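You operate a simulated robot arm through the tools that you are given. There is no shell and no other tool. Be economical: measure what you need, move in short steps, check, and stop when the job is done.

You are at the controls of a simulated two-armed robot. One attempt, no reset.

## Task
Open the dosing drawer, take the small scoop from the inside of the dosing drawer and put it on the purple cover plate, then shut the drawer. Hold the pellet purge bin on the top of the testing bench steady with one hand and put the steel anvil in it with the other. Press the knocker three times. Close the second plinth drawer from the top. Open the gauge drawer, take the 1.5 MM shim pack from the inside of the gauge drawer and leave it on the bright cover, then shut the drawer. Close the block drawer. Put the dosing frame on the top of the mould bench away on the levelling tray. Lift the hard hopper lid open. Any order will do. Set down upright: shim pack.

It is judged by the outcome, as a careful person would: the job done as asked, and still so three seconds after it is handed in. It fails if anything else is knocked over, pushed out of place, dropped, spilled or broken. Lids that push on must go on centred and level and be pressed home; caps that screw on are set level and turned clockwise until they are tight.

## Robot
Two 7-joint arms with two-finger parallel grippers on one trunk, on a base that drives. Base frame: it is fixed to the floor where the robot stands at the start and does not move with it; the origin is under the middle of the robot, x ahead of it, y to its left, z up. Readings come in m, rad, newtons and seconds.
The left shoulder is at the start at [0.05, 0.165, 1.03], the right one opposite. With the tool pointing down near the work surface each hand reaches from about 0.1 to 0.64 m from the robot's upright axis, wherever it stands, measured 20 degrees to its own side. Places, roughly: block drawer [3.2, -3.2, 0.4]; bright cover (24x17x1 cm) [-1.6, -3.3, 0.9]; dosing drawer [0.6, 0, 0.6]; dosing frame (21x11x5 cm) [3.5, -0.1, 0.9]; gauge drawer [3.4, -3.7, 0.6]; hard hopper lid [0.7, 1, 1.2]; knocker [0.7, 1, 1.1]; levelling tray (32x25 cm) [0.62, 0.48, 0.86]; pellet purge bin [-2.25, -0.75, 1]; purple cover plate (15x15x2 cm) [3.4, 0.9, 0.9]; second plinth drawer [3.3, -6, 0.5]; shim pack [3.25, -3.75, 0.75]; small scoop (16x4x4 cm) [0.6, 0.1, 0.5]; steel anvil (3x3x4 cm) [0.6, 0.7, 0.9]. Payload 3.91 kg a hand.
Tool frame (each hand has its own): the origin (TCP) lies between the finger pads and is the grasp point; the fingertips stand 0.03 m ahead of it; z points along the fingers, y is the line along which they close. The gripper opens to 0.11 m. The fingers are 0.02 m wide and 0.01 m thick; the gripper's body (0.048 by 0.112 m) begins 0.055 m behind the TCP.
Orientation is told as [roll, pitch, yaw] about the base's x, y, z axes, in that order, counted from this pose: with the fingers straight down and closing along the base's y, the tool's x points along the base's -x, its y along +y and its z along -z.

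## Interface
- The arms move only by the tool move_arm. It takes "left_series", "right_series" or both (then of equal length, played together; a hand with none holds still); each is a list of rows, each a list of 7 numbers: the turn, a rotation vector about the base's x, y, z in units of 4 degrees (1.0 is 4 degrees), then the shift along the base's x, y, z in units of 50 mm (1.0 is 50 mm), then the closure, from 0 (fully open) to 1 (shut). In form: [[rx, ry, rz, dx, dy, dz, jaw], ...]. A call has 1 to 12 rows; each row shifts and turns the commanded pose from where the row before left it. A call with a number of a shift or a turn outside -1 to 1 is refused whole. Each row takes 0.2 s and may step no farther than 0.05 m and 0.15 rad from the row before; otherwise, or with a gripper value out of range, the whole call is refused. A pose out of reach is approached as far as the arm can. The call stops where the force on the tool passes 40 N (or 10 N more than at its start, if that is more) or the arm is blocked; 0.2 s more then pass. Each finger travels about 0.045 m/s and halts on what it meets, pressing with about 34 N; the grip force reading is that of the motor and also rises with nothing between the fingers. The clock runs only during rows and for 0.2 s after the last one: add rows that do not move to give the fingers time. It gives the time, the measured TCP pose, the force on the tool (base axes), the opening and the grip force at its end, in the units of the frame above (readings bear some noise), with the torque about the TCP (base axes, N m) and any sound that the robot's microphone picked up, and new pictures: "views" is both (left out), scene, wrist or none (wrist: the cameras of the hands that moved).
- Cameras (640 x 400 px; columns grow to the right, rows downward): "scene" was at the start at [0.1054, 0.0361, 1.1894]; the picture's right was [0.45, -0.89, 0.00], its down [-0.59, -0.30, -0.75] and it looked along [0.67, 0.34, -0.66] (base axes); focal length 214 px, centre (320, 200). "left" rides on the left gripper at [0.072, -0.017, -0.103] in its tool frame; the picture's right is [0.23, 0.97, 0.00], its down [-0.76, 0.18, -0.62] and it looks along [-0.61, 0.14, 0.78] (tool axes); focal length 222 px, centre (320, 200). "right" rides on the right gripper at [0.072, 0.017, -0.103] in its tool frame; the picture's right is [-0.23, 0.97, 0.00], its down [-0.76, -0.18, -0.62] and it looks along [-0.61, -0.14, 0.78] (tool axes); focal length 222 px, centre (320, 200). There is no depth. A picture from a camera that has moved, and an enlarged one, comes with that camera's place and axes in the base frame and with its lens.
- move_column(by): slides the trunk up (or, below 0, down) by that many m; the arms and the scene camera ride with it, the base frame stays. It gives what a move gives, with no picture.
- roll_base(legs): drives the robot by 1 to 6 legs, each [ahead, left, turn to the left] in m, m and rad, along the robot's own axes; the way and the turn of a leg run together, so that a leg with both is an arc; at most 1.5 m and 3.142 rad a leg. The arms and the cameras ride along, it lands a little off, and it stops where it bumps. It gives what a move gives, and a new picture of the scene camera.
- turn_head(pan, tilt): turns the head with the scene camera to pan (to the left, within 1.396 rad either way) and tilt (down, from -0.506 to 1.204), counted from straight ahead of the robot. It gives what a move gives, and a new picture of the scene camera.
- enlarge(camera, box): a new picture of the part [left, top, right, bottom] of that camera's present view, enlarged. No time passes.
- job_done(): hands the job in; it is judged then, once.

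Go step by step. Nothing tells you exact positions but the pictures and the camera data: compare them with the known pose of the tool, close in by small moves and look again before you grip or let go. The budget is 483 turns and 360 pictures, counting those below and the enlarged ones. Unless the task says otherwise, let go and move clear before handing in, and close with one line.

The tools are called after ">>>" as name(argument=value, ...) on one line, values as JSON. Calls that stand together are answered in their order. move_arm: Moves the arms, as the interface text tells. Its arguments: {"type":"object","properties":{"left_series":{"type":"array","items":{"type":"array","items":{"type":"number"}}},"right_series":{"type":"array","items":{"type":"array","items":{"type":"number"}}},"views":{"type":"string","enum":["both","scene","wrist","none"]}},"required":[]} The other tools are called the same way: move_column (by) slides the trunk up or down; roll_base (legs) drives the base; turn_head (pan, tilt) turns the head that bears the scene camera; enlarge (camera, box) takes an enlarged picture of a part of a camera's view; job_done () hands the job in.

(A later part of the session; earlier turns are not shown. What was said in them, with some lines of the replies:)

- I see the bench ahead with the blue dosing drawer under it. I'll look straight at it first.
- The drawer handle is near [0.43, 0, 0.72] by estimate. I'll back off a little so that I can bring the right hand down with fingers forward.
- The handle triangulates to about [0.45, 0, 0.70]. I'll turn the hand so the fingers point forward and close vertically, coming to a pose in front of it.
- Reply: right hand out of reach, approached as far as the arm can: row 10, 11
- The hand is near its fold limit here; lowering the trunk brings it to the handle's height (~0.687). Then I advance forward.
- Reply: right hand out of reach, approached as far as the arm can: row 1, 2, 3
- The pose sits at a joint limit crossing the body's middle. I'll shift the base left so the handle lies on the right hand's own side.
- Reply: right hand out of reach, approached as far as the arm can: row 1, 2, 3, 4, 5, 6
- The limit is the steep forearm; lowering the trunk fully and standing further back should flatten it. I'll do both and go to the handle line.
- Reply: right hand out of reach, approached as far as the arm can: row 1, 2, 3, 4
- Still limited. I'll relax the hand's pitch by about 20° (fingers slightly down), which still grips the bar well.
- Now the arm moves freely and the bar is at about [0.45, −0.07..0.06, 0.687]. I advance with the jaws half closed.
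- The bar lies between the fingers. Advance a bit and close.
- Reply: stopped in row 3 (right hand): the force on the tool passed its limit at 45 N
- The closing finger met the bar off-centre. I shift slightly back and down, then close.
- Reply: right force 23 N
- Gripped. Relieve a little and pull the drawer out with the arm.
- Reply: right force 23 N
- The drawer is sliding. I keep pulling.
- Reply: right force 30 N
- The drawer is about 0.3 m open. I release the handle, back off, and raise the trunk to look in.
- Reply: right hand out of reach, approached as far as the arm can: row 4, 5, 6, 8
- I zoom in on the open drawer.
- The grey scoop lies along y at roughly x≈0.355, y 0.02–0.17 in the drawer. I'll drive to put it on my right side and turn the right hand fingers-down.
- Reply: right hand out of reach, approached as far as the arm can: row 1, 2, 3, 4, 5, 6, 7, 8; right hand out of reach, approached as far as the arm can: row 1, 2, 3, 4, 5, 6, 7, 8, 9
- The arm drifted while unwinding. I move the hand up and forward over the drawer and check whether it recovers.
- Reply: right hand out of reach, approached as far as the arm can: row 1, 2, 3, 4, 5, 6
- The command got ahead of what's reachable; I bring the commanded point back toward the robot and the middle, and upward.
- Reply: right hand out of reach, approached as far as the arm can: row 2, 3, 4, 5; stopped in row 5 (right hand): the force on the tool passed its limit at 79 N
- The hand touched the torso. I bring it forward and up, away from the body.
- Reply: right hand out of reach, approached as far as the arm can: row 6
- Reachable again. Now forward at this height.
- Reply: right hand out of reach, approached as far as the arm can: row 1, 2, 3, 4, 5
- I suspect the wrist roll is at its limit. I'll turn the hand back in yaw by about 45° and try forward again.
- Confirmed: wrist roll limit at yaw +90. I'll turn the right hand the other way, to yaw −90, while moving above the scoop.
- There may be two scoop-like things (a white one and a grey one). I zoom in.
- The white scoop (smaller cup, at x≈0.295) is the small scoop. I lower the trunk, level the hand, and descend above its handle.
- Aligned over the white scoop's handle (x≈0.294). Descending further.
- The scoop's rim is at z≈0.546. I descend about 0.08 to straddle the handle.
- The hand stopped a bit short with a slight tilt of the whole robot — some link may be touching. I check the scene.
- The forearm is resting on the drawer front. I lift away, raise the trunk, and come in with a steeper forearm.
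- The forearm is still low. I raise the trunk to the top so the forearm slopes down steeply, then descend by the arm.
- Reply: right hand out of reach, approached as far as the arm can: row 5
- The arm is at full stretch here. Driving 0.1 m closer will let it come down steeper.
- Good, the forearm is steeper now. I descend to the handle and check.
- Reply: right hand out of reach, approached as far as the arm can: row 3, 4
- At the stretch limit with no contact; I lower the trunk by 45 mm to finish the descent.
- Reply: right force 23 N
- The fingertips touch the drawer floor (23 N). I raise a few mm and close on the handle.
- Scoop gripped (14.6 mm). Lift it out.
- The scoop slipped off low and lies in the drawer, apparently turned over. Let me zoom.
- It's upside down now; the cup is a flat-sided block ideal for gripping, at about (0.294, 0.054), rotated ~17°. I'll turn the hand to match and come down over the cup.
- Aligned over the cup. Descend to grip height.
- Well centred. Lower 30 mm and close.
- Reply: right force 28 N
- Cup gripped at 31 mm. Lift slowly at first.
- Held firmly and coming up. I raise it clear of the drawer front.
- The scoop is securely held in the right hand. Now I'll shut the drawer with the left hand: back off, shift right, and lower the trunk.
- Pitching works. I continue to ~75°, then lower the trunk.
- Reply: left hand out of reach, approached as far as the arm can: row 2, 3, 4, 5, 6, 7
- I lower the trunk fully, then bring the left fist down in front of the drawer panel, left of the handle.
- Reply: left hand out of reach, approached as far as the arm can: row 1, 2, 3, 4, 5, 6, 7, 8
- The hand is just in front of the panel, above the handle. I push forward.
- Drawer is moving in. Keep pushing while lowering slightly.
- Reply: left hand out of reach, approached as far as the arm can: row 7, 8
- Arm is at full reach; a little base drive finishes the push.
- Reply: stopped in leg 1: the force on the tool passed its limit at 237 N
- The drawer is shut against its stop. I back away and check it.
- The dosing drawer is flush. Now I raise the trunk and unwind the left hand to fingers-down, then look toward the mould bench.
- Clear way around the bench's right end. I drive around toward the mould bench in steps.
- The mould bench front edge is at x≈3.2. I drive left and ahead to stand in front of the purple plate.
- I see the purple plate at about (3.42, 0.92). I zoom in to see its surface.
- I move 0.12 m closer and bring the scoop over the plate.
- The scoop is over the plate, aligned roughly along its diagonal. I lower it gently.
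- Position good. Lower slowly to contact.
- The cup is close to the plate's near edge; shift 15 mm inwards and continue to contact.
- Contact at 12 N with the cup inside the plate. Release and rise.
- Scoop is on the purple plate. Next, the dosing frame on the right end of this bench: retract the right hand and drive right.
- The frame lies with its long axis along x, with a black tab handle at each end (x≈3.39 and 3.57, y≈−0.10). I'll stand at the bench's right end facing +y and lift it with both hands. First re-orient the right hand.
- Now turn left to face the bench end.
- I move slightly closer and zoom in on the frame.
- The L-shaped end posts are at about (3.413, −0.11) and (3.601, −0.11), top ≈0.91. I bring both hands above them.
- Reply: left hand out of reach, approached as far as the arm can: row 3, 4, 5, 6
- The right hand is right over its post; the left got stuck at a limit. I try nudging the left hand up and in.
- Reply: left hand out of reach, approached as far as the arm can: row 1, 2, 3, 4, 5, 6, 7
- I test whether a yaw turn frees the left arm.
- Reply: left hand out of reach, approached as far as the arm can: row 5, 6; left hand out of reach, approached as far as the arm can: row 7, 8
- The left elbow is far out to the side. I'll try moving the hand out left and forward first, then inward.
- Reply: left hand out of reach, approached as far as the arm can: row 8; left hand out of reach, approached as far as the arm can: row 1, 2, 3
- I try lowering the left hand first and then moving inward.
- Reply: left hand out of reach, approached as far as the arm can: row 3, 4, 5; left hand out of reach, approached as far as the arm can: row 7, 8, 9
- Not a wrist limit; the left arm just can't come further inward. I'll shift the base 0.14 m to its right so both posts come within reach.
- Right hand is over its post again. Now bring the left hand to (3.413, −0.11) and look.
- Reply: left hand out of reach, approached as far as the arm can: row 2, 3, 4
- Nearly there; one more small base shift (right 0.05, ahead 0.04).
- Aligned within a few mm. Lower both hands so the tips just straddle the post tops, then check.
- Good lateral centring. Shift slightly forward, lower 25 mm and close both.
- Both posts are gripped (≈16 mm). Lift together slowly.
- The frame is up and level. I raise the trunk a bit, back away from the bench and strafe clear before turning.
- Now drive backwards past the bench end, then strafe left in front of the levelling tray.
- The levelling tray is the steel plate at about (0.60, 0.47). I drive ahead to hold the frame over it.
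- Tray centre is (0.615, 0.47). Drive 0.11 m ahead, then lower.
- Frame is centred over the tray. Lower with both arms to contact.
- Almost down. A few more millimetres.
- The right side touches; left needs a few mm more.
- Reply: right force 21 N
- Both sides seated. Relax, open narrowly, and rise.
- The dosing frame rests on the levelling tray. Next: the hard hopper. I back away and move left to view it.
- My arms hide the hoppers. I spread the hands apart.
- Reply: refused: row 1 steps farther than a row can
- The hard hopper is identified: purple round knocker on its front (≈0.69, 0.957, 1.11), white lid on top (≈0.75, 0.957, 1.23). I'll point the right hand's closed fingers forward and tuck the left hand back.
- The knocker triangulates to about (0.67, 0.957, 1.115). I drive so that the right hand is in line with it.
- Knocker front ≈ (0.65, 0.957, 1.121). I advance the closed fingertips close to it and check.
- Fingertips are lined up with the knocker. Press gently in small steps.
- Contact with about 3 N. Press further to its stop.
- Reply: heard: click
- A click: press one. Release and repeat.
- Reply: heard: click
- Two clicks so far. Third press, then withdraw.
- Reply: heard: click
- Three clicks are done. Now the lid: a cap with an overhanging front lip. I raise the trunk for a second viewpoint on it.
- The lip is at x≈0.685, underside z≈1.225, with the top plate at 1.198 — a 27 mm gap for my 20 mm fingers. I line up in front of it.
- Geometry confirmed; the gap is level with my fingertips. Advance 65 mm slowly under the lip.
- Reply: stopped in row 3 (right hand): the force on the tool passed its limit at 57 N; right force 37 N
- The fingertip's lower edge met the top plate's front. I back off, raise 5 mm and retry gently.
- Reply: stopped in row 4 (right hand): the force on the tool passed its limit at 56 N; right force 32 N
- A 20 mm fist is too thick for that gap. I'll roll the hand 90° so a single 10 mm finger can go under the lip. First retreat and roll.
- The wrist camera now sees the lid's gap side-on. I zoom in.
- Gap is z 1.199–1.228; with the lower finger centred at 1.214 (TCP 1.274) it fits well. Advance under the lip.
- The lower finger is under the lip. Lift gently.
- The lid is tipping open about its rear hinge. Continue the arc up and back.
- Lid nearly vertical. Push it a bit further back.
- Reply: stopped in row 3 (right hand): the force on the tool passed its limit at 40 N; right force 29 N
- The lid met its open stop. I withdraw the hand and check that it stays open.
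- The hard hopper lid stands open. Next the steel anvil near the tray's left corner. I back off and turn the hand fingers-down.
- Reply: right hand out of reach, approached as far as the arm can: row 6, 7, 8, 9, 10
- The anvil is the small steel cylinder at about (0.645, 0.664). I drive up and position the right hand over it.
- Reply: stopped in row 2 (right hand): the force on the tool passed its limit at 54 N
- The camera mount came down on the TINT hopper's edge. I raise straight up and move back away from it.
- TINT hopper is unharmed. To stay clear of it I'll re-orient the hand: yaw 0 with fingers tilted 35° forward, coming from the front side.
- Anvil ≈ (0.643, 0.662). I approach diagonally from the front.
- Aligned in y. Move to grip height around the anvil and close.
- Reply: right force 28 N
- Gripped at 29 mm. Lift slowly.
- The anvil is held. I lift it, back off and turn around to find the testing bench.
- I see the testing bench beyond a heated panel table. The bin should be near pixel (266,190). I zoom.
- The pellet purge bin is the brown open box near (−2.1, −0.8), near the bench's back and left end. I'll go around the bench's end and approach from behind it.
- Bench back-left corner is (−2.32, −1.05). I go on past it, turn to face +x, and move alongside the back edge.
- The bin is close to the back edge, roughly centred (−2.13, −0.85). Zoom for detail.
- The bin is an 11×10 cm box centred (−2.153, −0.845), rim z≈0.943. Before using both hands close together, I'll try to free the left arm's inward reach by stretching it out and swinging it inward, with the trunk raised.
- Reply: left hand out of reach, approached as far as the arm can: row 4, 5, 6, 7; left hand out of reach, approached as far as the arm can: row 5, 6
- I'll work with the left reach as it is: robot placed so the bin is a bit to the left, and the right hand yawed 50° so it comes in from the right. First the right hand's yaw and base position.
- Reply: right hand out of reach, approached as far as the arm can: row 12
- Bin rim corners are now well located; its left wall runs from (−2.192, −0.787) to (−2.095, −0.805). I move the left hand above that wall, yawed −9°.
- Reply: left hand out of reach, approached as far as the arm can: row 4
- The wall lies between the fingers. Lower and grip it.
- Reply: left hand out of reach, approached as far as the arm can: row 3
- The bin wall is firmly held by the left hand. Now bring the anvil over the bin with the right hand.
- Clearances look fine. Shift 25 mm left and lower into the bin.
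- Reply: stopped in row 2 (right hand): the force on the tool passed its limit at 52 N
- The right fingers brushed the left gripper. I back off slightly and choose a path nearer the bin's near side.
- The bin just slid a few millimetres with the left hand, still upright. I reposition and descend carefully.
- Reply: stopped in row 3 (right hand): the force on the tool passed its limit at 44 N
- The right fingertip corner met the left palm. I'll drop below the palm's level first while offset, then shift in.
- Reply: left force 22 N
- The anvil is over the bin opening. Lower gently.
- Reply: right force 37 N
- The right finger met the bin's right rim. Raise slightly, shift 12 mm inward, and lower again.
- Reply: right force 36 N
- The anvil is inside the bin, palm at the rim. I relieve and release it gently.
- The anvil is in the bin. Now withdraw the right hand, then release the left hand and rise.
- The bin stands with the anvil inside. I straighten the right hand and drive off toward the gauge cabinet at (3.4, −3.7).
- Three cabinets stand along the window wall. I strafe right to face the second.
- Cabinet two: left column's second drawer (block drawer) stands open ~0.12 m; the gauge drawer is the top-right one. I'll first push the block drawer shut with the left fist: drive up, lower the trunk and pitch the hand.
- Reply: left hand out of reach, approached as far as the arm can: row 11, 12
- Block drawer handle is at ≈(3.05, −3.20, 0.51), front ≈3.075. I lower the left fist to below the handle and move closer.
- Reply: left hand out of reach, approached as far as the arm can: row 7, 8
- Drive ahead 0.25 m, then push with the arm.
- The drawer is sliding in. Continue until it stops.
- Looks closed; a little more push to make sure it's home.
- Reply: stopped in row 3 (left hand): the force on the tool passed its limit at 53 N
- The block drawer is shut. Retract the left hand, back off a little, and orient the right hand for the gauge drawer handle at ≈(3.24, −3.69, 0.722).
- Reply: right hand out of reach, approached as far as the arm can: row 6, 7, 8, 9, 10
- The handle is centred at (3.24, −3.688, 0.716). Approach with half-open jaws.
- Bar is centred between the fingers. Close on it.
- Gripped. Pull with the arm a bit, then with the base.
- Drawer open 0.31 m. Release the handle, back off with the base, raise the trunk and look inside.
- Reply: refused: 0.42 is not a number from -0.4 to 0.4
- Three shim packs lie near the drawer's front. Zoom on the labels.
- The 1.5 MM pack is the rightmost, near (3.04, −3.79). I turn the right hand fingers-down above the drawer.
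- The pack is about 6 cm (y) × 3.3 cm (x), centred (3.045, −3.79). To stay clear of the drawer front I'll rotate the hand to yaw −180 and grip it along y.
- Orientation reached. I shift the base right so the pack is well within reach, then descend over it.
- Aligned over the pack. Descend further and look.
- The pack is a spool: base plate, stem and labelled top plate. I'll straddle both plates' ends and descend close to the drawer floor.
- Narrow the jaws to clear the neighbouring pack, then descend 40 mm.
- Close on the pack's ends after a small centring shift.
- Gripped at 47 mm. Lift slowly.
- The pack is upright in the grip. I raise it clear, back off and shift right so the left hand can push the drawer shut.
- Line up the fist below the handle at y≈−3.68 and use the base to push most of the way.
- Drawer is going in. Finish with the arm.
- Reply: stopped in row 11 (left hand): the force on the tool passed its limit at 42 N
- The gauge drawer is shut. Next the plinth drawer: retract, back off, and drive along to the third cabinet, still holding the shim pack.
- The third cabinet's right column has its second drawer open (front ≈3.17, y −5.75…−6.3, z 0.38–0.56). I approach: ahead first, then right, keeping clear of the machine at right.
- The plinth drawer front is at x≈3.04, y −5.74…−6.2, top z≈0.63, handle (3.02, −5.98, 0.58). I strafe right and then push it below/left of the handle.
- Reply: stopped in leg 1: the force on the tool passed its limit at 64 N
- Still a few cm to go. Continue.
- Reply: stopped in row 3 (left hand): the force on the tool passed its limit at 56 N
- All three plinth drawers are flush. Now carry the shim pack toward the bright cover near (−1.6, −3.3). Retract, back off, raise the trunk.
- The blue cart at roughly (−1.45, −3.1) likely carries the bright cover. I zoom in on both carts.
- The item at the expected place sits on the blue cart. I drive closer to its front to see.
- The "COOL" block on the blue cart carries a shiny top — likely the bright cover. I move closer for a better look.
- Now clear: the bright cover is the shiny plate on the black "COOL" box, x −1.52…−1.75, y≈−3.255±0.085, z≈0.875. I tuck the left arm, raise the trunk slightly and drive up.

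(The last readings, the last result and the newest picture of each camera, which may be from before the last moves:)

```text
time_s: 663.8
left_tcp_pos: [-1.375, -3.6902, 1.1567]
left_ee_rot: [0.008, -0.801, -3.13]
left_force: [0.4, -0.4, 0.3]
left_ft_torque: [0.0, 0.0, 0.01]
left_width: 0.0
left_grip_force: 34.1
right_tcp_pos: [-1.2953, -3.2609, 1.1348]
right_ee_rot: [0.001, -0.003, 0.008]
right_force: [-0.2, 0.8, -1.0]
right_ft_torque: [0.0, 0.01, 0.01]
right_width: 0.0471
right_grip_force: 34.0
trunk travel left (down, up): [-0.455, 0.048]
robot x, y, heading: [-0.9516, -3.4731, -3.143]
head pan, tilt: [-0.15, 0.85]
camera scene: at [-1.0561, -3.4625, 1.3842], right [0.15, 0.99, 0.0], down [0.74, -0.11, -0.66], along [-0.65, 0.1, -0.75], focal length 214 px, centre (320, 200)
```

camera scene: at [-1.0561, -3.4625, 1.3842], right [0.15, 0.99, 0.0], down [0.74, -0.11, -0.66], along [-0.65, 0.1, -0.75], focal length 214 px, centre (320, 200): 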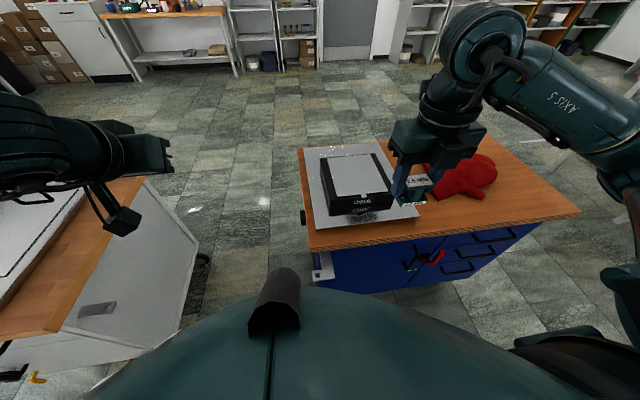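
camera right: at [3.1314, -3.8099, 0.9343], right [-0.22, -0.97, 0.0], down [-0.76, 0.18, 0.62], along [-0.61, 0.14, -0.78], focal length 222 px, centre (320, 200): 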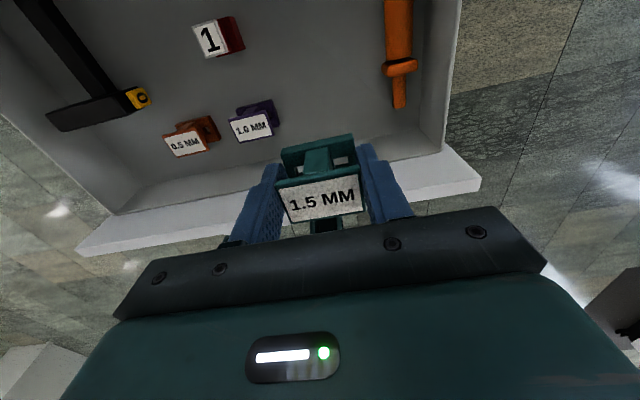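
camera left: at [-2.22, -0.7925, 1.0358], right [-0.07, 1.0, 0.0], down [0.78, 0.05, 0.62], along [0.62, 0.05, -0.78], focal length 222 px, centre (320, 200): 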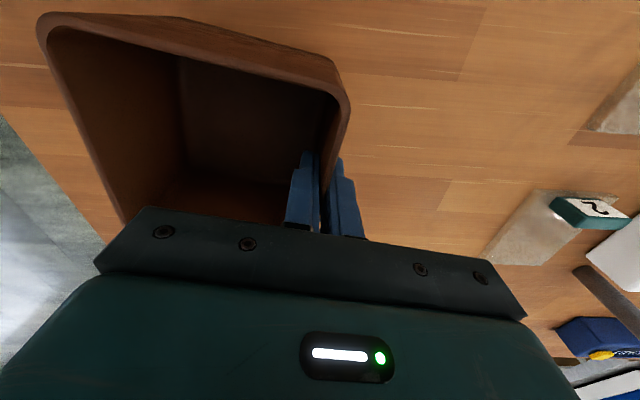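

>>> enlarge(camera="scene", box=[290, 130, 450, 240])

```text
3.64 times, centred on (370, 185) of scene
camera zoom: at [-1.0561, -3.4625, 1.3842], right [0.15, 0.99, 0.0], down [0.74, -0.11, -0.66], along [-0.65, 0.1, -0.75], focal length 780 px, centre (138, 254)
```

zoom: 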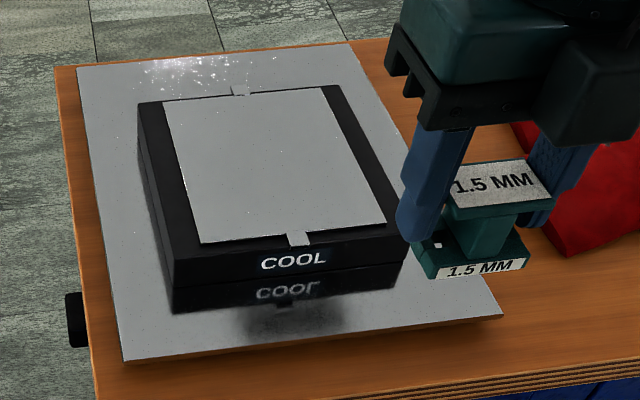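

The bright cover is centred about (−1.59, −3.252). The pack's base is ≈52 mm below the TCP. I drive a bit closer and move over the cover.

>>> roll_base(legs=[[0.06, 0, 0]])

>>> move_arm(right_series=[[0, 0, 0, -0.7, 0, -0.2, 1], [0, 0, 0, -0.7, 0, -0.3, 1], [0, 0, 0, -0.8, 0.05, -0.4, 1], [0, 0, 0, -0.8, 0.05, -0.4, 1], [0, 0, 0, -0.8, 0.05, -0.4, 1], [0, 0, 0, -0.8, 0, -0.3, 1]])

```text
time_s: 664.8
left_tcp_pos: [-1.4365, -3.6919, 1.1558]
left_ee_rot: [0.01, -0.799, -3.128]
left_force: [0.9, 0.1, -0.4]
left_ft_torque: [0.01, 0.0, 0.02]
left_width: 0.0
left_grip_force: 34.2
right_tcp_pos: [-1.3557, -3.2616, 1.1348]
right_ee_rot: [0.002, -0.006, 0.007]
right_force: [-0.3, -0.2, -2.8]
right_ft_torque: [-0.02, -0.03, -0.01]
right_width: 0.0473
right_grip_force: 34.1
trunk travel left (down, up): [-0.455, 0.048]
robot x, y, heading: [-1.0092, -3.4706, -3.142]
head pan, tilt: [-0.15, 0.85]
camera scene: at [-1.1168, -3.4627, 1.3841], right [0.15, 0.99, 0.0], down [0.74, -0.11, -0.66], along [-0.65, 0.1, -0.75], focal length 214 px, centre (320, 200)
```

scene: 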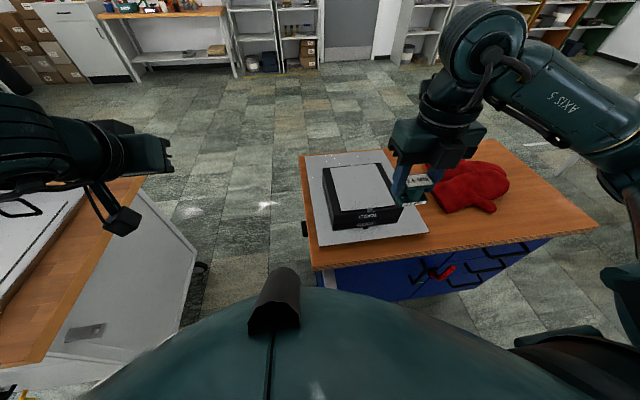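

```text
time_s: 666.2
left_tcp_pos: [-1.4355, -3.6918, 1.1569]
left_ee_rot: [0.01, -0.801, -3.13]
left_force: [-0.2, 0.3, -0.2]
left_ft_torque: [0.01, -0.01, 0.02]
left_width: 0.0
left_grip_force: 33.8
right_tcp_pos: [-1.5862, -3.2556, 1.0346]
right_ee_rot: [0.006, -0.003, 0.009]
right_force: [-0.6, 0.1, -1.7]
right_ft_torque: [0.0, -0.03, 0.0]
right_width: 0.0472
right_grip_force: 34.1
trunk travel left (down, up): [-0.455, 0.048]
robot x, y, heading: [-1.009, -3.4749, -3.142]
head pan, tilt: [-0.15, 0.85]
camera scene: at [-1.1164, -3.4631, 1.3841], right [0.15, 0.99, 0.0], down [0.74, -0.11, -0.66], along [-0.65, 0.1, -0.75], focal length 214 px, centre (320, 200)
camera right: at [-1.6578, -3.2399, 1.1365], right [0.22, 0.98, 0.0], down [0.76, -0.17, 0.63], along [0.61, -0.13, -0.78], focal length 222 px, centre (320, 200)
```

scene: 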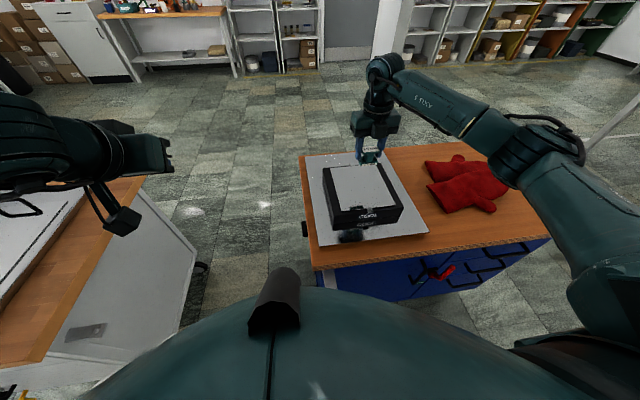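
right: 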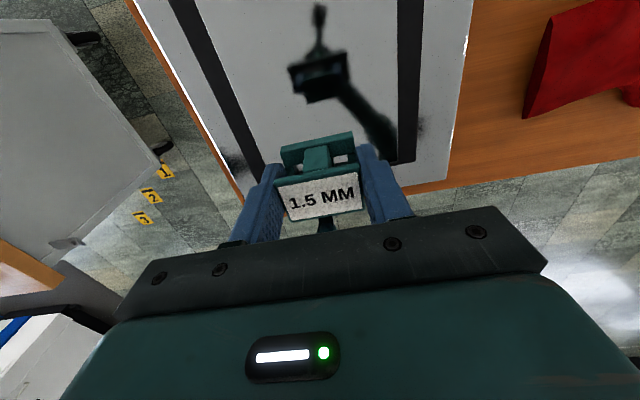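

Centred over the cover. Lower towards contact.

>>> move_arm(right_series=[[0, 0, 0, 0, 0.05, -0.5, 1], [0, 0, 0, 0, 0.05, -0.5, 1], [0, 0, 0, 0, 0, -0.4, 1], [0, 0, 0, 0, 0, -0.2, 1]], views="wrist")

>>> enlarge(camera="scene", box=[290, 110, 450, 240])

```text
time_s: 667.2
left_tcp_pos: [-1.435, -3.6897, 1.1575]
left_ee_rot: [0.008, -0.8, -3.131]
left_force: [0.9, 0.3, 0.2]
left_ft_torque: [0.02, -0.01, -0.02]
left_width: 0.0
left_grip_force: 34.0
right_tcp_pos: [-1.5851, -3.2503, 0.9543]
right_ee_rot: [0.0, -0.002, 0.007]
right_force: [-0.2, 0.2, -1.4]
right_ft_torque: [0.03, 0.0, 0.0]
right_width: 0.0471
right_grip_force: 34.2
trunk travel left (down, up): [-0.455, 0.048]
robot x, y, heading: [-1.0131, -3.4725, -3.14]
head pan, tilt: [-0.15, 0.85]
camera right: at [-1.657, -3.2343, 1.0572], right [0.22, 0.98, 0.0], down [0.76, -0.17, 0.63], along [0.61, -0.14, -0.78], focal length 222 px, centre (320, 200)
```

right: 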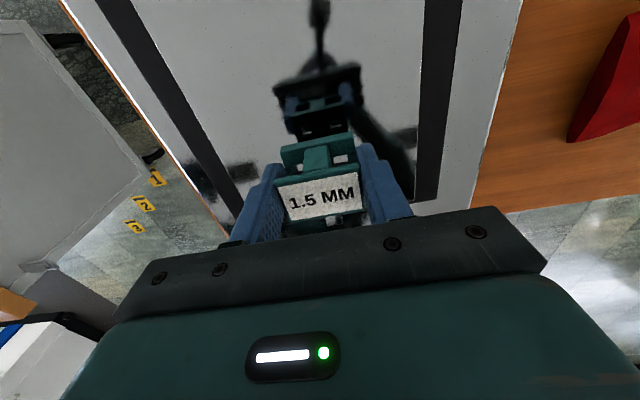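

```text
3.08 times, centred on (370, 175) of scene
camera zoom: at [-1.1157, -3.4627, 1.3842], right [0.15, 0.99, 0.0], down [0.74, -0.11, -0.66], along [-0.65, 0.1, -0.75], focal length 660 px, centre (166, 277)
```

zoom: 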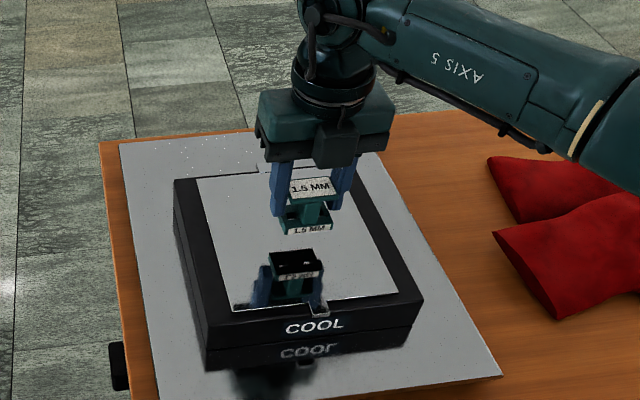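

From the mirror image the pack is ≈10 mm above the cover. Lower in small steps until contact.

>>> move_arm(right_series=[[0, 0, 0, 0, 0, -0.1, 1], [0, 0, 0, 0, 0, -0.06, 1], [0, 0, 0, 0, 0, -0.04, 1]], views="none")

>>> enlarge(camera="scene", box=[320, 140, 420, 220])

```text
time_s: 668.0
left_tcp_pos: [-1.4342, -3.6905, 1.1564]
left_ee_rot: [0.009, -0.802, -3.129]
left_force: [1.0, 0.7, 0.5]
left_ft_torque: [0.0, 0.01, -0.04]
left_width: 0.0
left_grip_force: 34.6
right_tcp_pos: [-1.5854, -3.2489, 0.9445]
right_ee_rot: [0.003, -0.002, 0.007]
right_force: [0.5, -0.1, -1.1]
right_ft_torque: [-0.06, 0.01, 0.02]
right_width: 0.0475
right_grip_force: 33.9
trunk travel left (down, up): [-0.455, 0.048]
robot x, y, heading: [-1.0119, -3.4727, -3.136]
head pan, tilt: [-0.15, 0.85]
```

```text
5.00 times, centred on (370, 180) of scene
camera zoom: at [-1.1158, -3.4627, 1.3842], right [0.15, 0.99, 0.0], down [0.74, -0.11, -0.66], along [-0.65, 0.1, -0.75], focal length 1072 px, centre (70, 300)
```

zoom: 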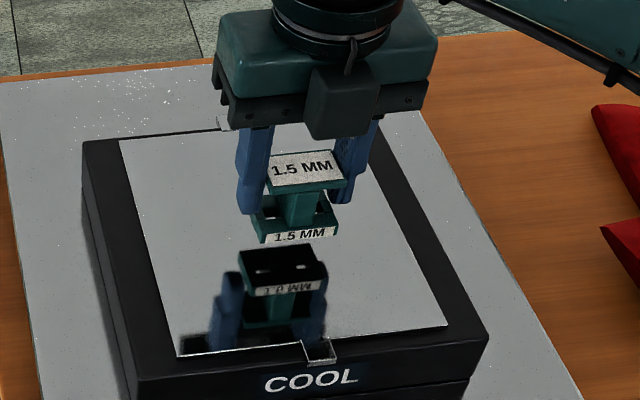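

The gap is about 19 mm. Lower 14 mm, then creep to contact.

>>> move_arm(right_series=[[0, 0, 0, 0, 0, -0.14, 1], [0, 0, 0, 0, 0, -0.1, 1], [0, 0, 0, 0, 0, -0.06, 1]], views="none")

>>> enlarge(camera="scene", box=[320, 140, 420, 220])

```text
time_s: 668.8
left_tcp_pos: [-1.4351, -3.6912, 1.1564]
left_ee_rot: [0.009, -0.802, -3.128]
left_force: [0.2, 0.4, 0.6]
left_ft_torque: [0.01, -0.02, 0.0]
left_width: 0.0002
left_grip_force: 34.2
right_tcp_pos: [-1.5861, -3.2488, 0.929]
right_ee_rot: [0.001, -0.003, 0.008]
right_force: [0.1, -0.4, -2.2]
right_ft_torque: [-0.02, 0.01, -0.01]
right_width: 0.0474
right_grip_force: 33.8
trunk travel left (down, up): [-0.455, 0.048]
robot x, y, heading: [-1.0087, -3.4707, -3.137]
head pan, tilt: [-0.15, 0.85]
```

```text
5.00 times, centred on (370, 180) of scene
camera zoom: at [-1.1158, -3.4627, 1.3842], right [0.15, 0.99, 0.0], down [0.74, -0.11, -0.66], along [-0.65, 0.1, -0.75], focal length 1072 px, centre (70, 300)
```

zoom: 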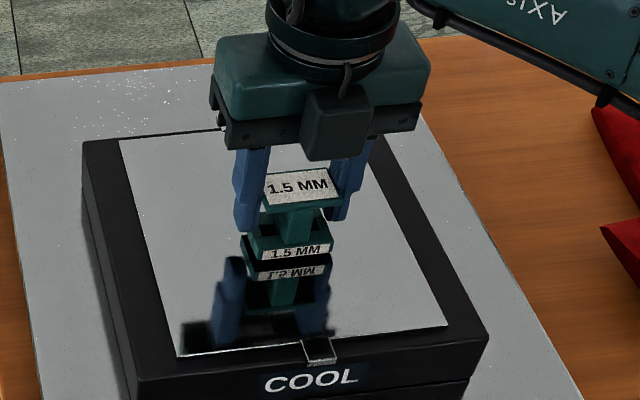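

About 4 mm left. Creep down.

>>> move_arm(right_series=[[0, 0, 0, 0, 0, -0.05, 1], [0, 0, 0, 0, 0, -0.04, 1], [0, 0, 0, 0, 0, 0, 1]], views="none")

```text
time_s: 669.6
left_tcp_pos: [-1.4353, -3.6921, 1.1565]
left_ee_rot: [0.008, -0.802, -3.129]
left_force: [0.2, 0.6, -0.1]
left_ft_torque: [0.01, -0.02, -0.02]
left_width: 0.0
left_grip_force: 33.6
right_tcp_pos: [-1.5847, -3.2502, 0.9252]
right_ee_rot: [0.001, -0.002, 0.006]
right_force: [0.6, 0.2, -1.4]
right_ft_torque: [0.03, 0.03, -0.04]
right_width: 0.0474
right_grip_force: 33.4
trunk travel left (down, up): [-0.455, 0.048]
robot x, y, heading: [-1.0102, -3.4713, -3.143]
head pan, tilt: [-0.15, 0.85]
```

>>> move_arm(right_series=[[0, 0, 0, 0, 0, -0.04, 1], [0, 0, 0, 0, 0, -0.03, 1], [0, 0, 0, 0, 0, 0, 1]], views="none")

>>> enlarge(camera="scene", box=[320, 140, 420, 220])

```text
time_s: 670.4
left_tcp_pos: [-1.4333, -3.6909, 1.1578]
left_ee_rot: [0.007, -0.803, -3.129]
left_force: [0.2, 0.1, 0.4]
left_ft_torque: [0.02, 0.0, 0.02]
left_width: 0.0
left_grip_force: 34.4
right_tcp_pos: [-1.5842, -3.2484, 0.9249]
right_ee_rot: [0.002, 0.002, 0.006]
right_force: [0.4, 3.0, 17.5]
right_ft_torque: [0.18, -0.34, 0.04]
right_width: 0.047
right_grip_force: 34.5
trunk travel left (down, up): [-0.455, 0.048]
robot x, y, heading: [-1.0096, -3.4738, -3.142]
head pan, tilt: [-0.15, 0.85]
```

```text
5.00 times, centred on (370, 180) of scene
camera zoom: at [-1.1137, -3.4631, 1.3846], right [0.15, 0.99, 0.0], down [0.74, -0.11, -0.66], along [-0.65, 0.1, -0.75], focal length 1072 px, centre (70, 300)
```

zoom: 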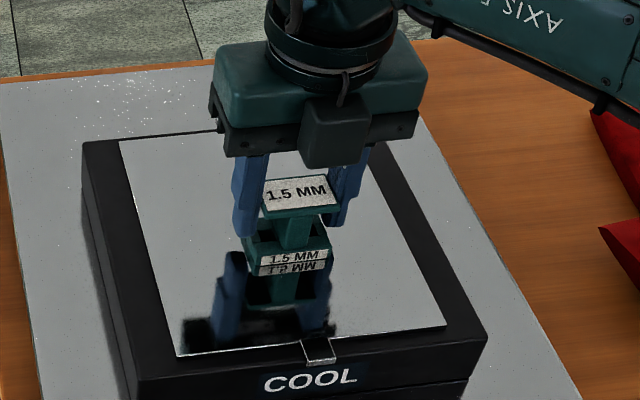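

The pack stands on the cover (17 N contact). Ease off, open, and rise straight up.

>>> move_arm(right_series=[[0, 0, 0, 0, 0, 0.04, 1], [0, 0, 0, 0, 0, 0, 0.5], [0, 0, 0, 0, 0, 0, 0.4], [0, 0, 0, 0, 0, 0, 0.3], [0, 0, 0, 0, 0, 0, 0.3], [0, 0, 0, 0, 0, 0.2, 0.3], [0, 0, 0, 0, 0, 0.4, 0.3], [0, 0, 0, 0, 0, 0.6, 0.3], [0, 0, 0, 0, 0, 0.8, 0.3], [0, 0, 0, 0, 0, 0.8, 0.3]], views="none")

>>> enlarge(camera="scene", box=[290, 110, 450, 240])

```text
time_s: 672.6
left_tcp_pos: [-1.4351, -3.6909, 1.1565]
left_ee_rot: [0.009, -0.8, -3.129]
left_force: [-0.5, 1.0, 0.8]
left_ft_torque: [0.01, 0.02, 0.0]
left_width: 0.0
left_grip_force: 33.3
right_tcp_pos: [-1.5834, -3.2494, 1.0653]
right_ee_rot: [0.001, -0.003, 0.007]
right_force: [0.2, -0.6, -0.6]
right_ft_torque: [-0.01, -0.02, -0.01]
right_width: 0.0771
right_grip_force: 0.0
trunk travel left (down, up): [-0.455, 0.048]
robot x, y, heading: [-1.012, -3.4694, -3.14]
head pan, tilt: [-0.15, 0.85]
```

```text
3.08 times, centred on (370, 175) of scene
camera zoom: at [-1.1153, -3.463, 1.3842], right [0.15, 0.99, 0.0], down [0.74, -0.11, -0.66], along [-0.65, 0.1, -0.75], focal length 660 px, centre (166, 277)
```

zoom: 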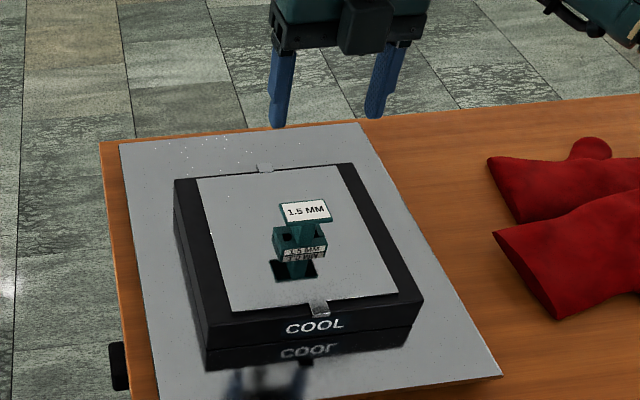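

The shim pack stands upright on the bright cover. I back off clear of the cart before handing in.

>>> roll_base(legs=[[-0.45, 0, 0]])

>>> enlarge(camera="scene", box=[250, 60, 450, 190])

```text
time_s: 675.3
left_tcp_pos: [-0.9844, -3.6893, 1.1567]
left_ee_rot: [0.009, -0.8, -3.131]
left_force: [0.5, -0.1, -0.1]
left_ft_torque: [0.0, 0.01, 0.0]
left_width: 0.0
left_grip_force: 33.4
right_tcp_pos: [-1.1319, -3.2463, 1.065]
right_ee_rot: [0.001, -0.002, 0.004]
right_force: [-0.3, 0.2, 0.1]
right_ft_torque: [0.0, 0.01, 0.02]
right_width: 0.077
right_grip_force: 0.0
trunk travel left (down, up): [-0.455, 0.048]
robot x, y, heading: [-0.5611, -3.4722, 3.139]
head pan, tilt: [-0.15, 0.85]
camera scene: at [-0.664, -3.4619, 1.3842], right [0.15, 0.99, 0.0], down [0.74, -0.11, -0.66], along [-0.65, 0.1, -0.75], focal length 214 px, centre (320, 200)
```

scene: 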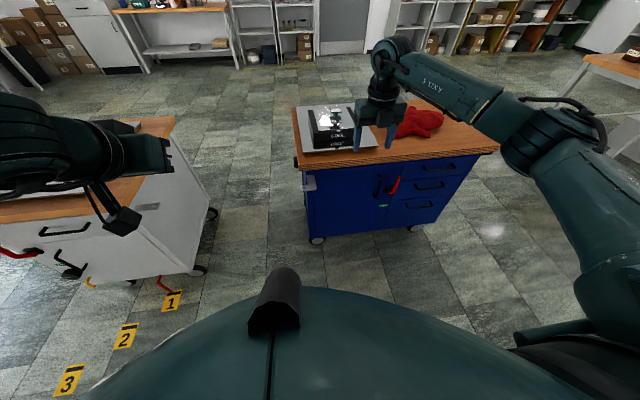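

```text
3.08 times, centred on (350, 125) of scene
camera zoom: at [-0.664, -3.4619, 1.3842], right [0.15, 0.99, 0.0], down [0.74, -0.11, -0.66], along [-0.65, 0.1, -0.75], focal length 660 px, centre (228, 431)
```

zoom: 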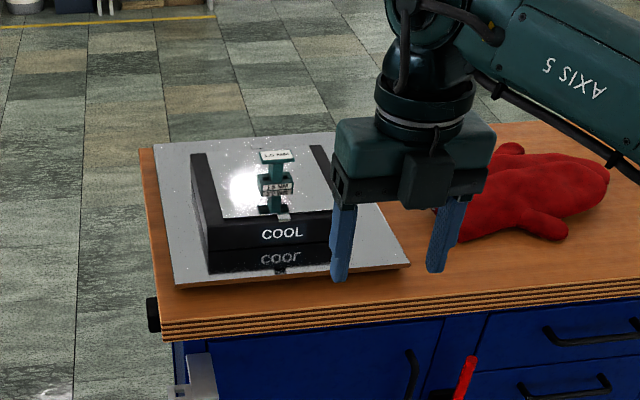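

The shim pack is standing, every task on the list has been done, and both hands are empty and clear, so I'm handing in.

>>> job_done()

```text
The job is handed in.
```

The job is handed in with every task done. The small scoop slipped once inside the drawer, so it lies upside down on the purple cover plate. The purge bin also slid a few millimetres while I put the anvil in.
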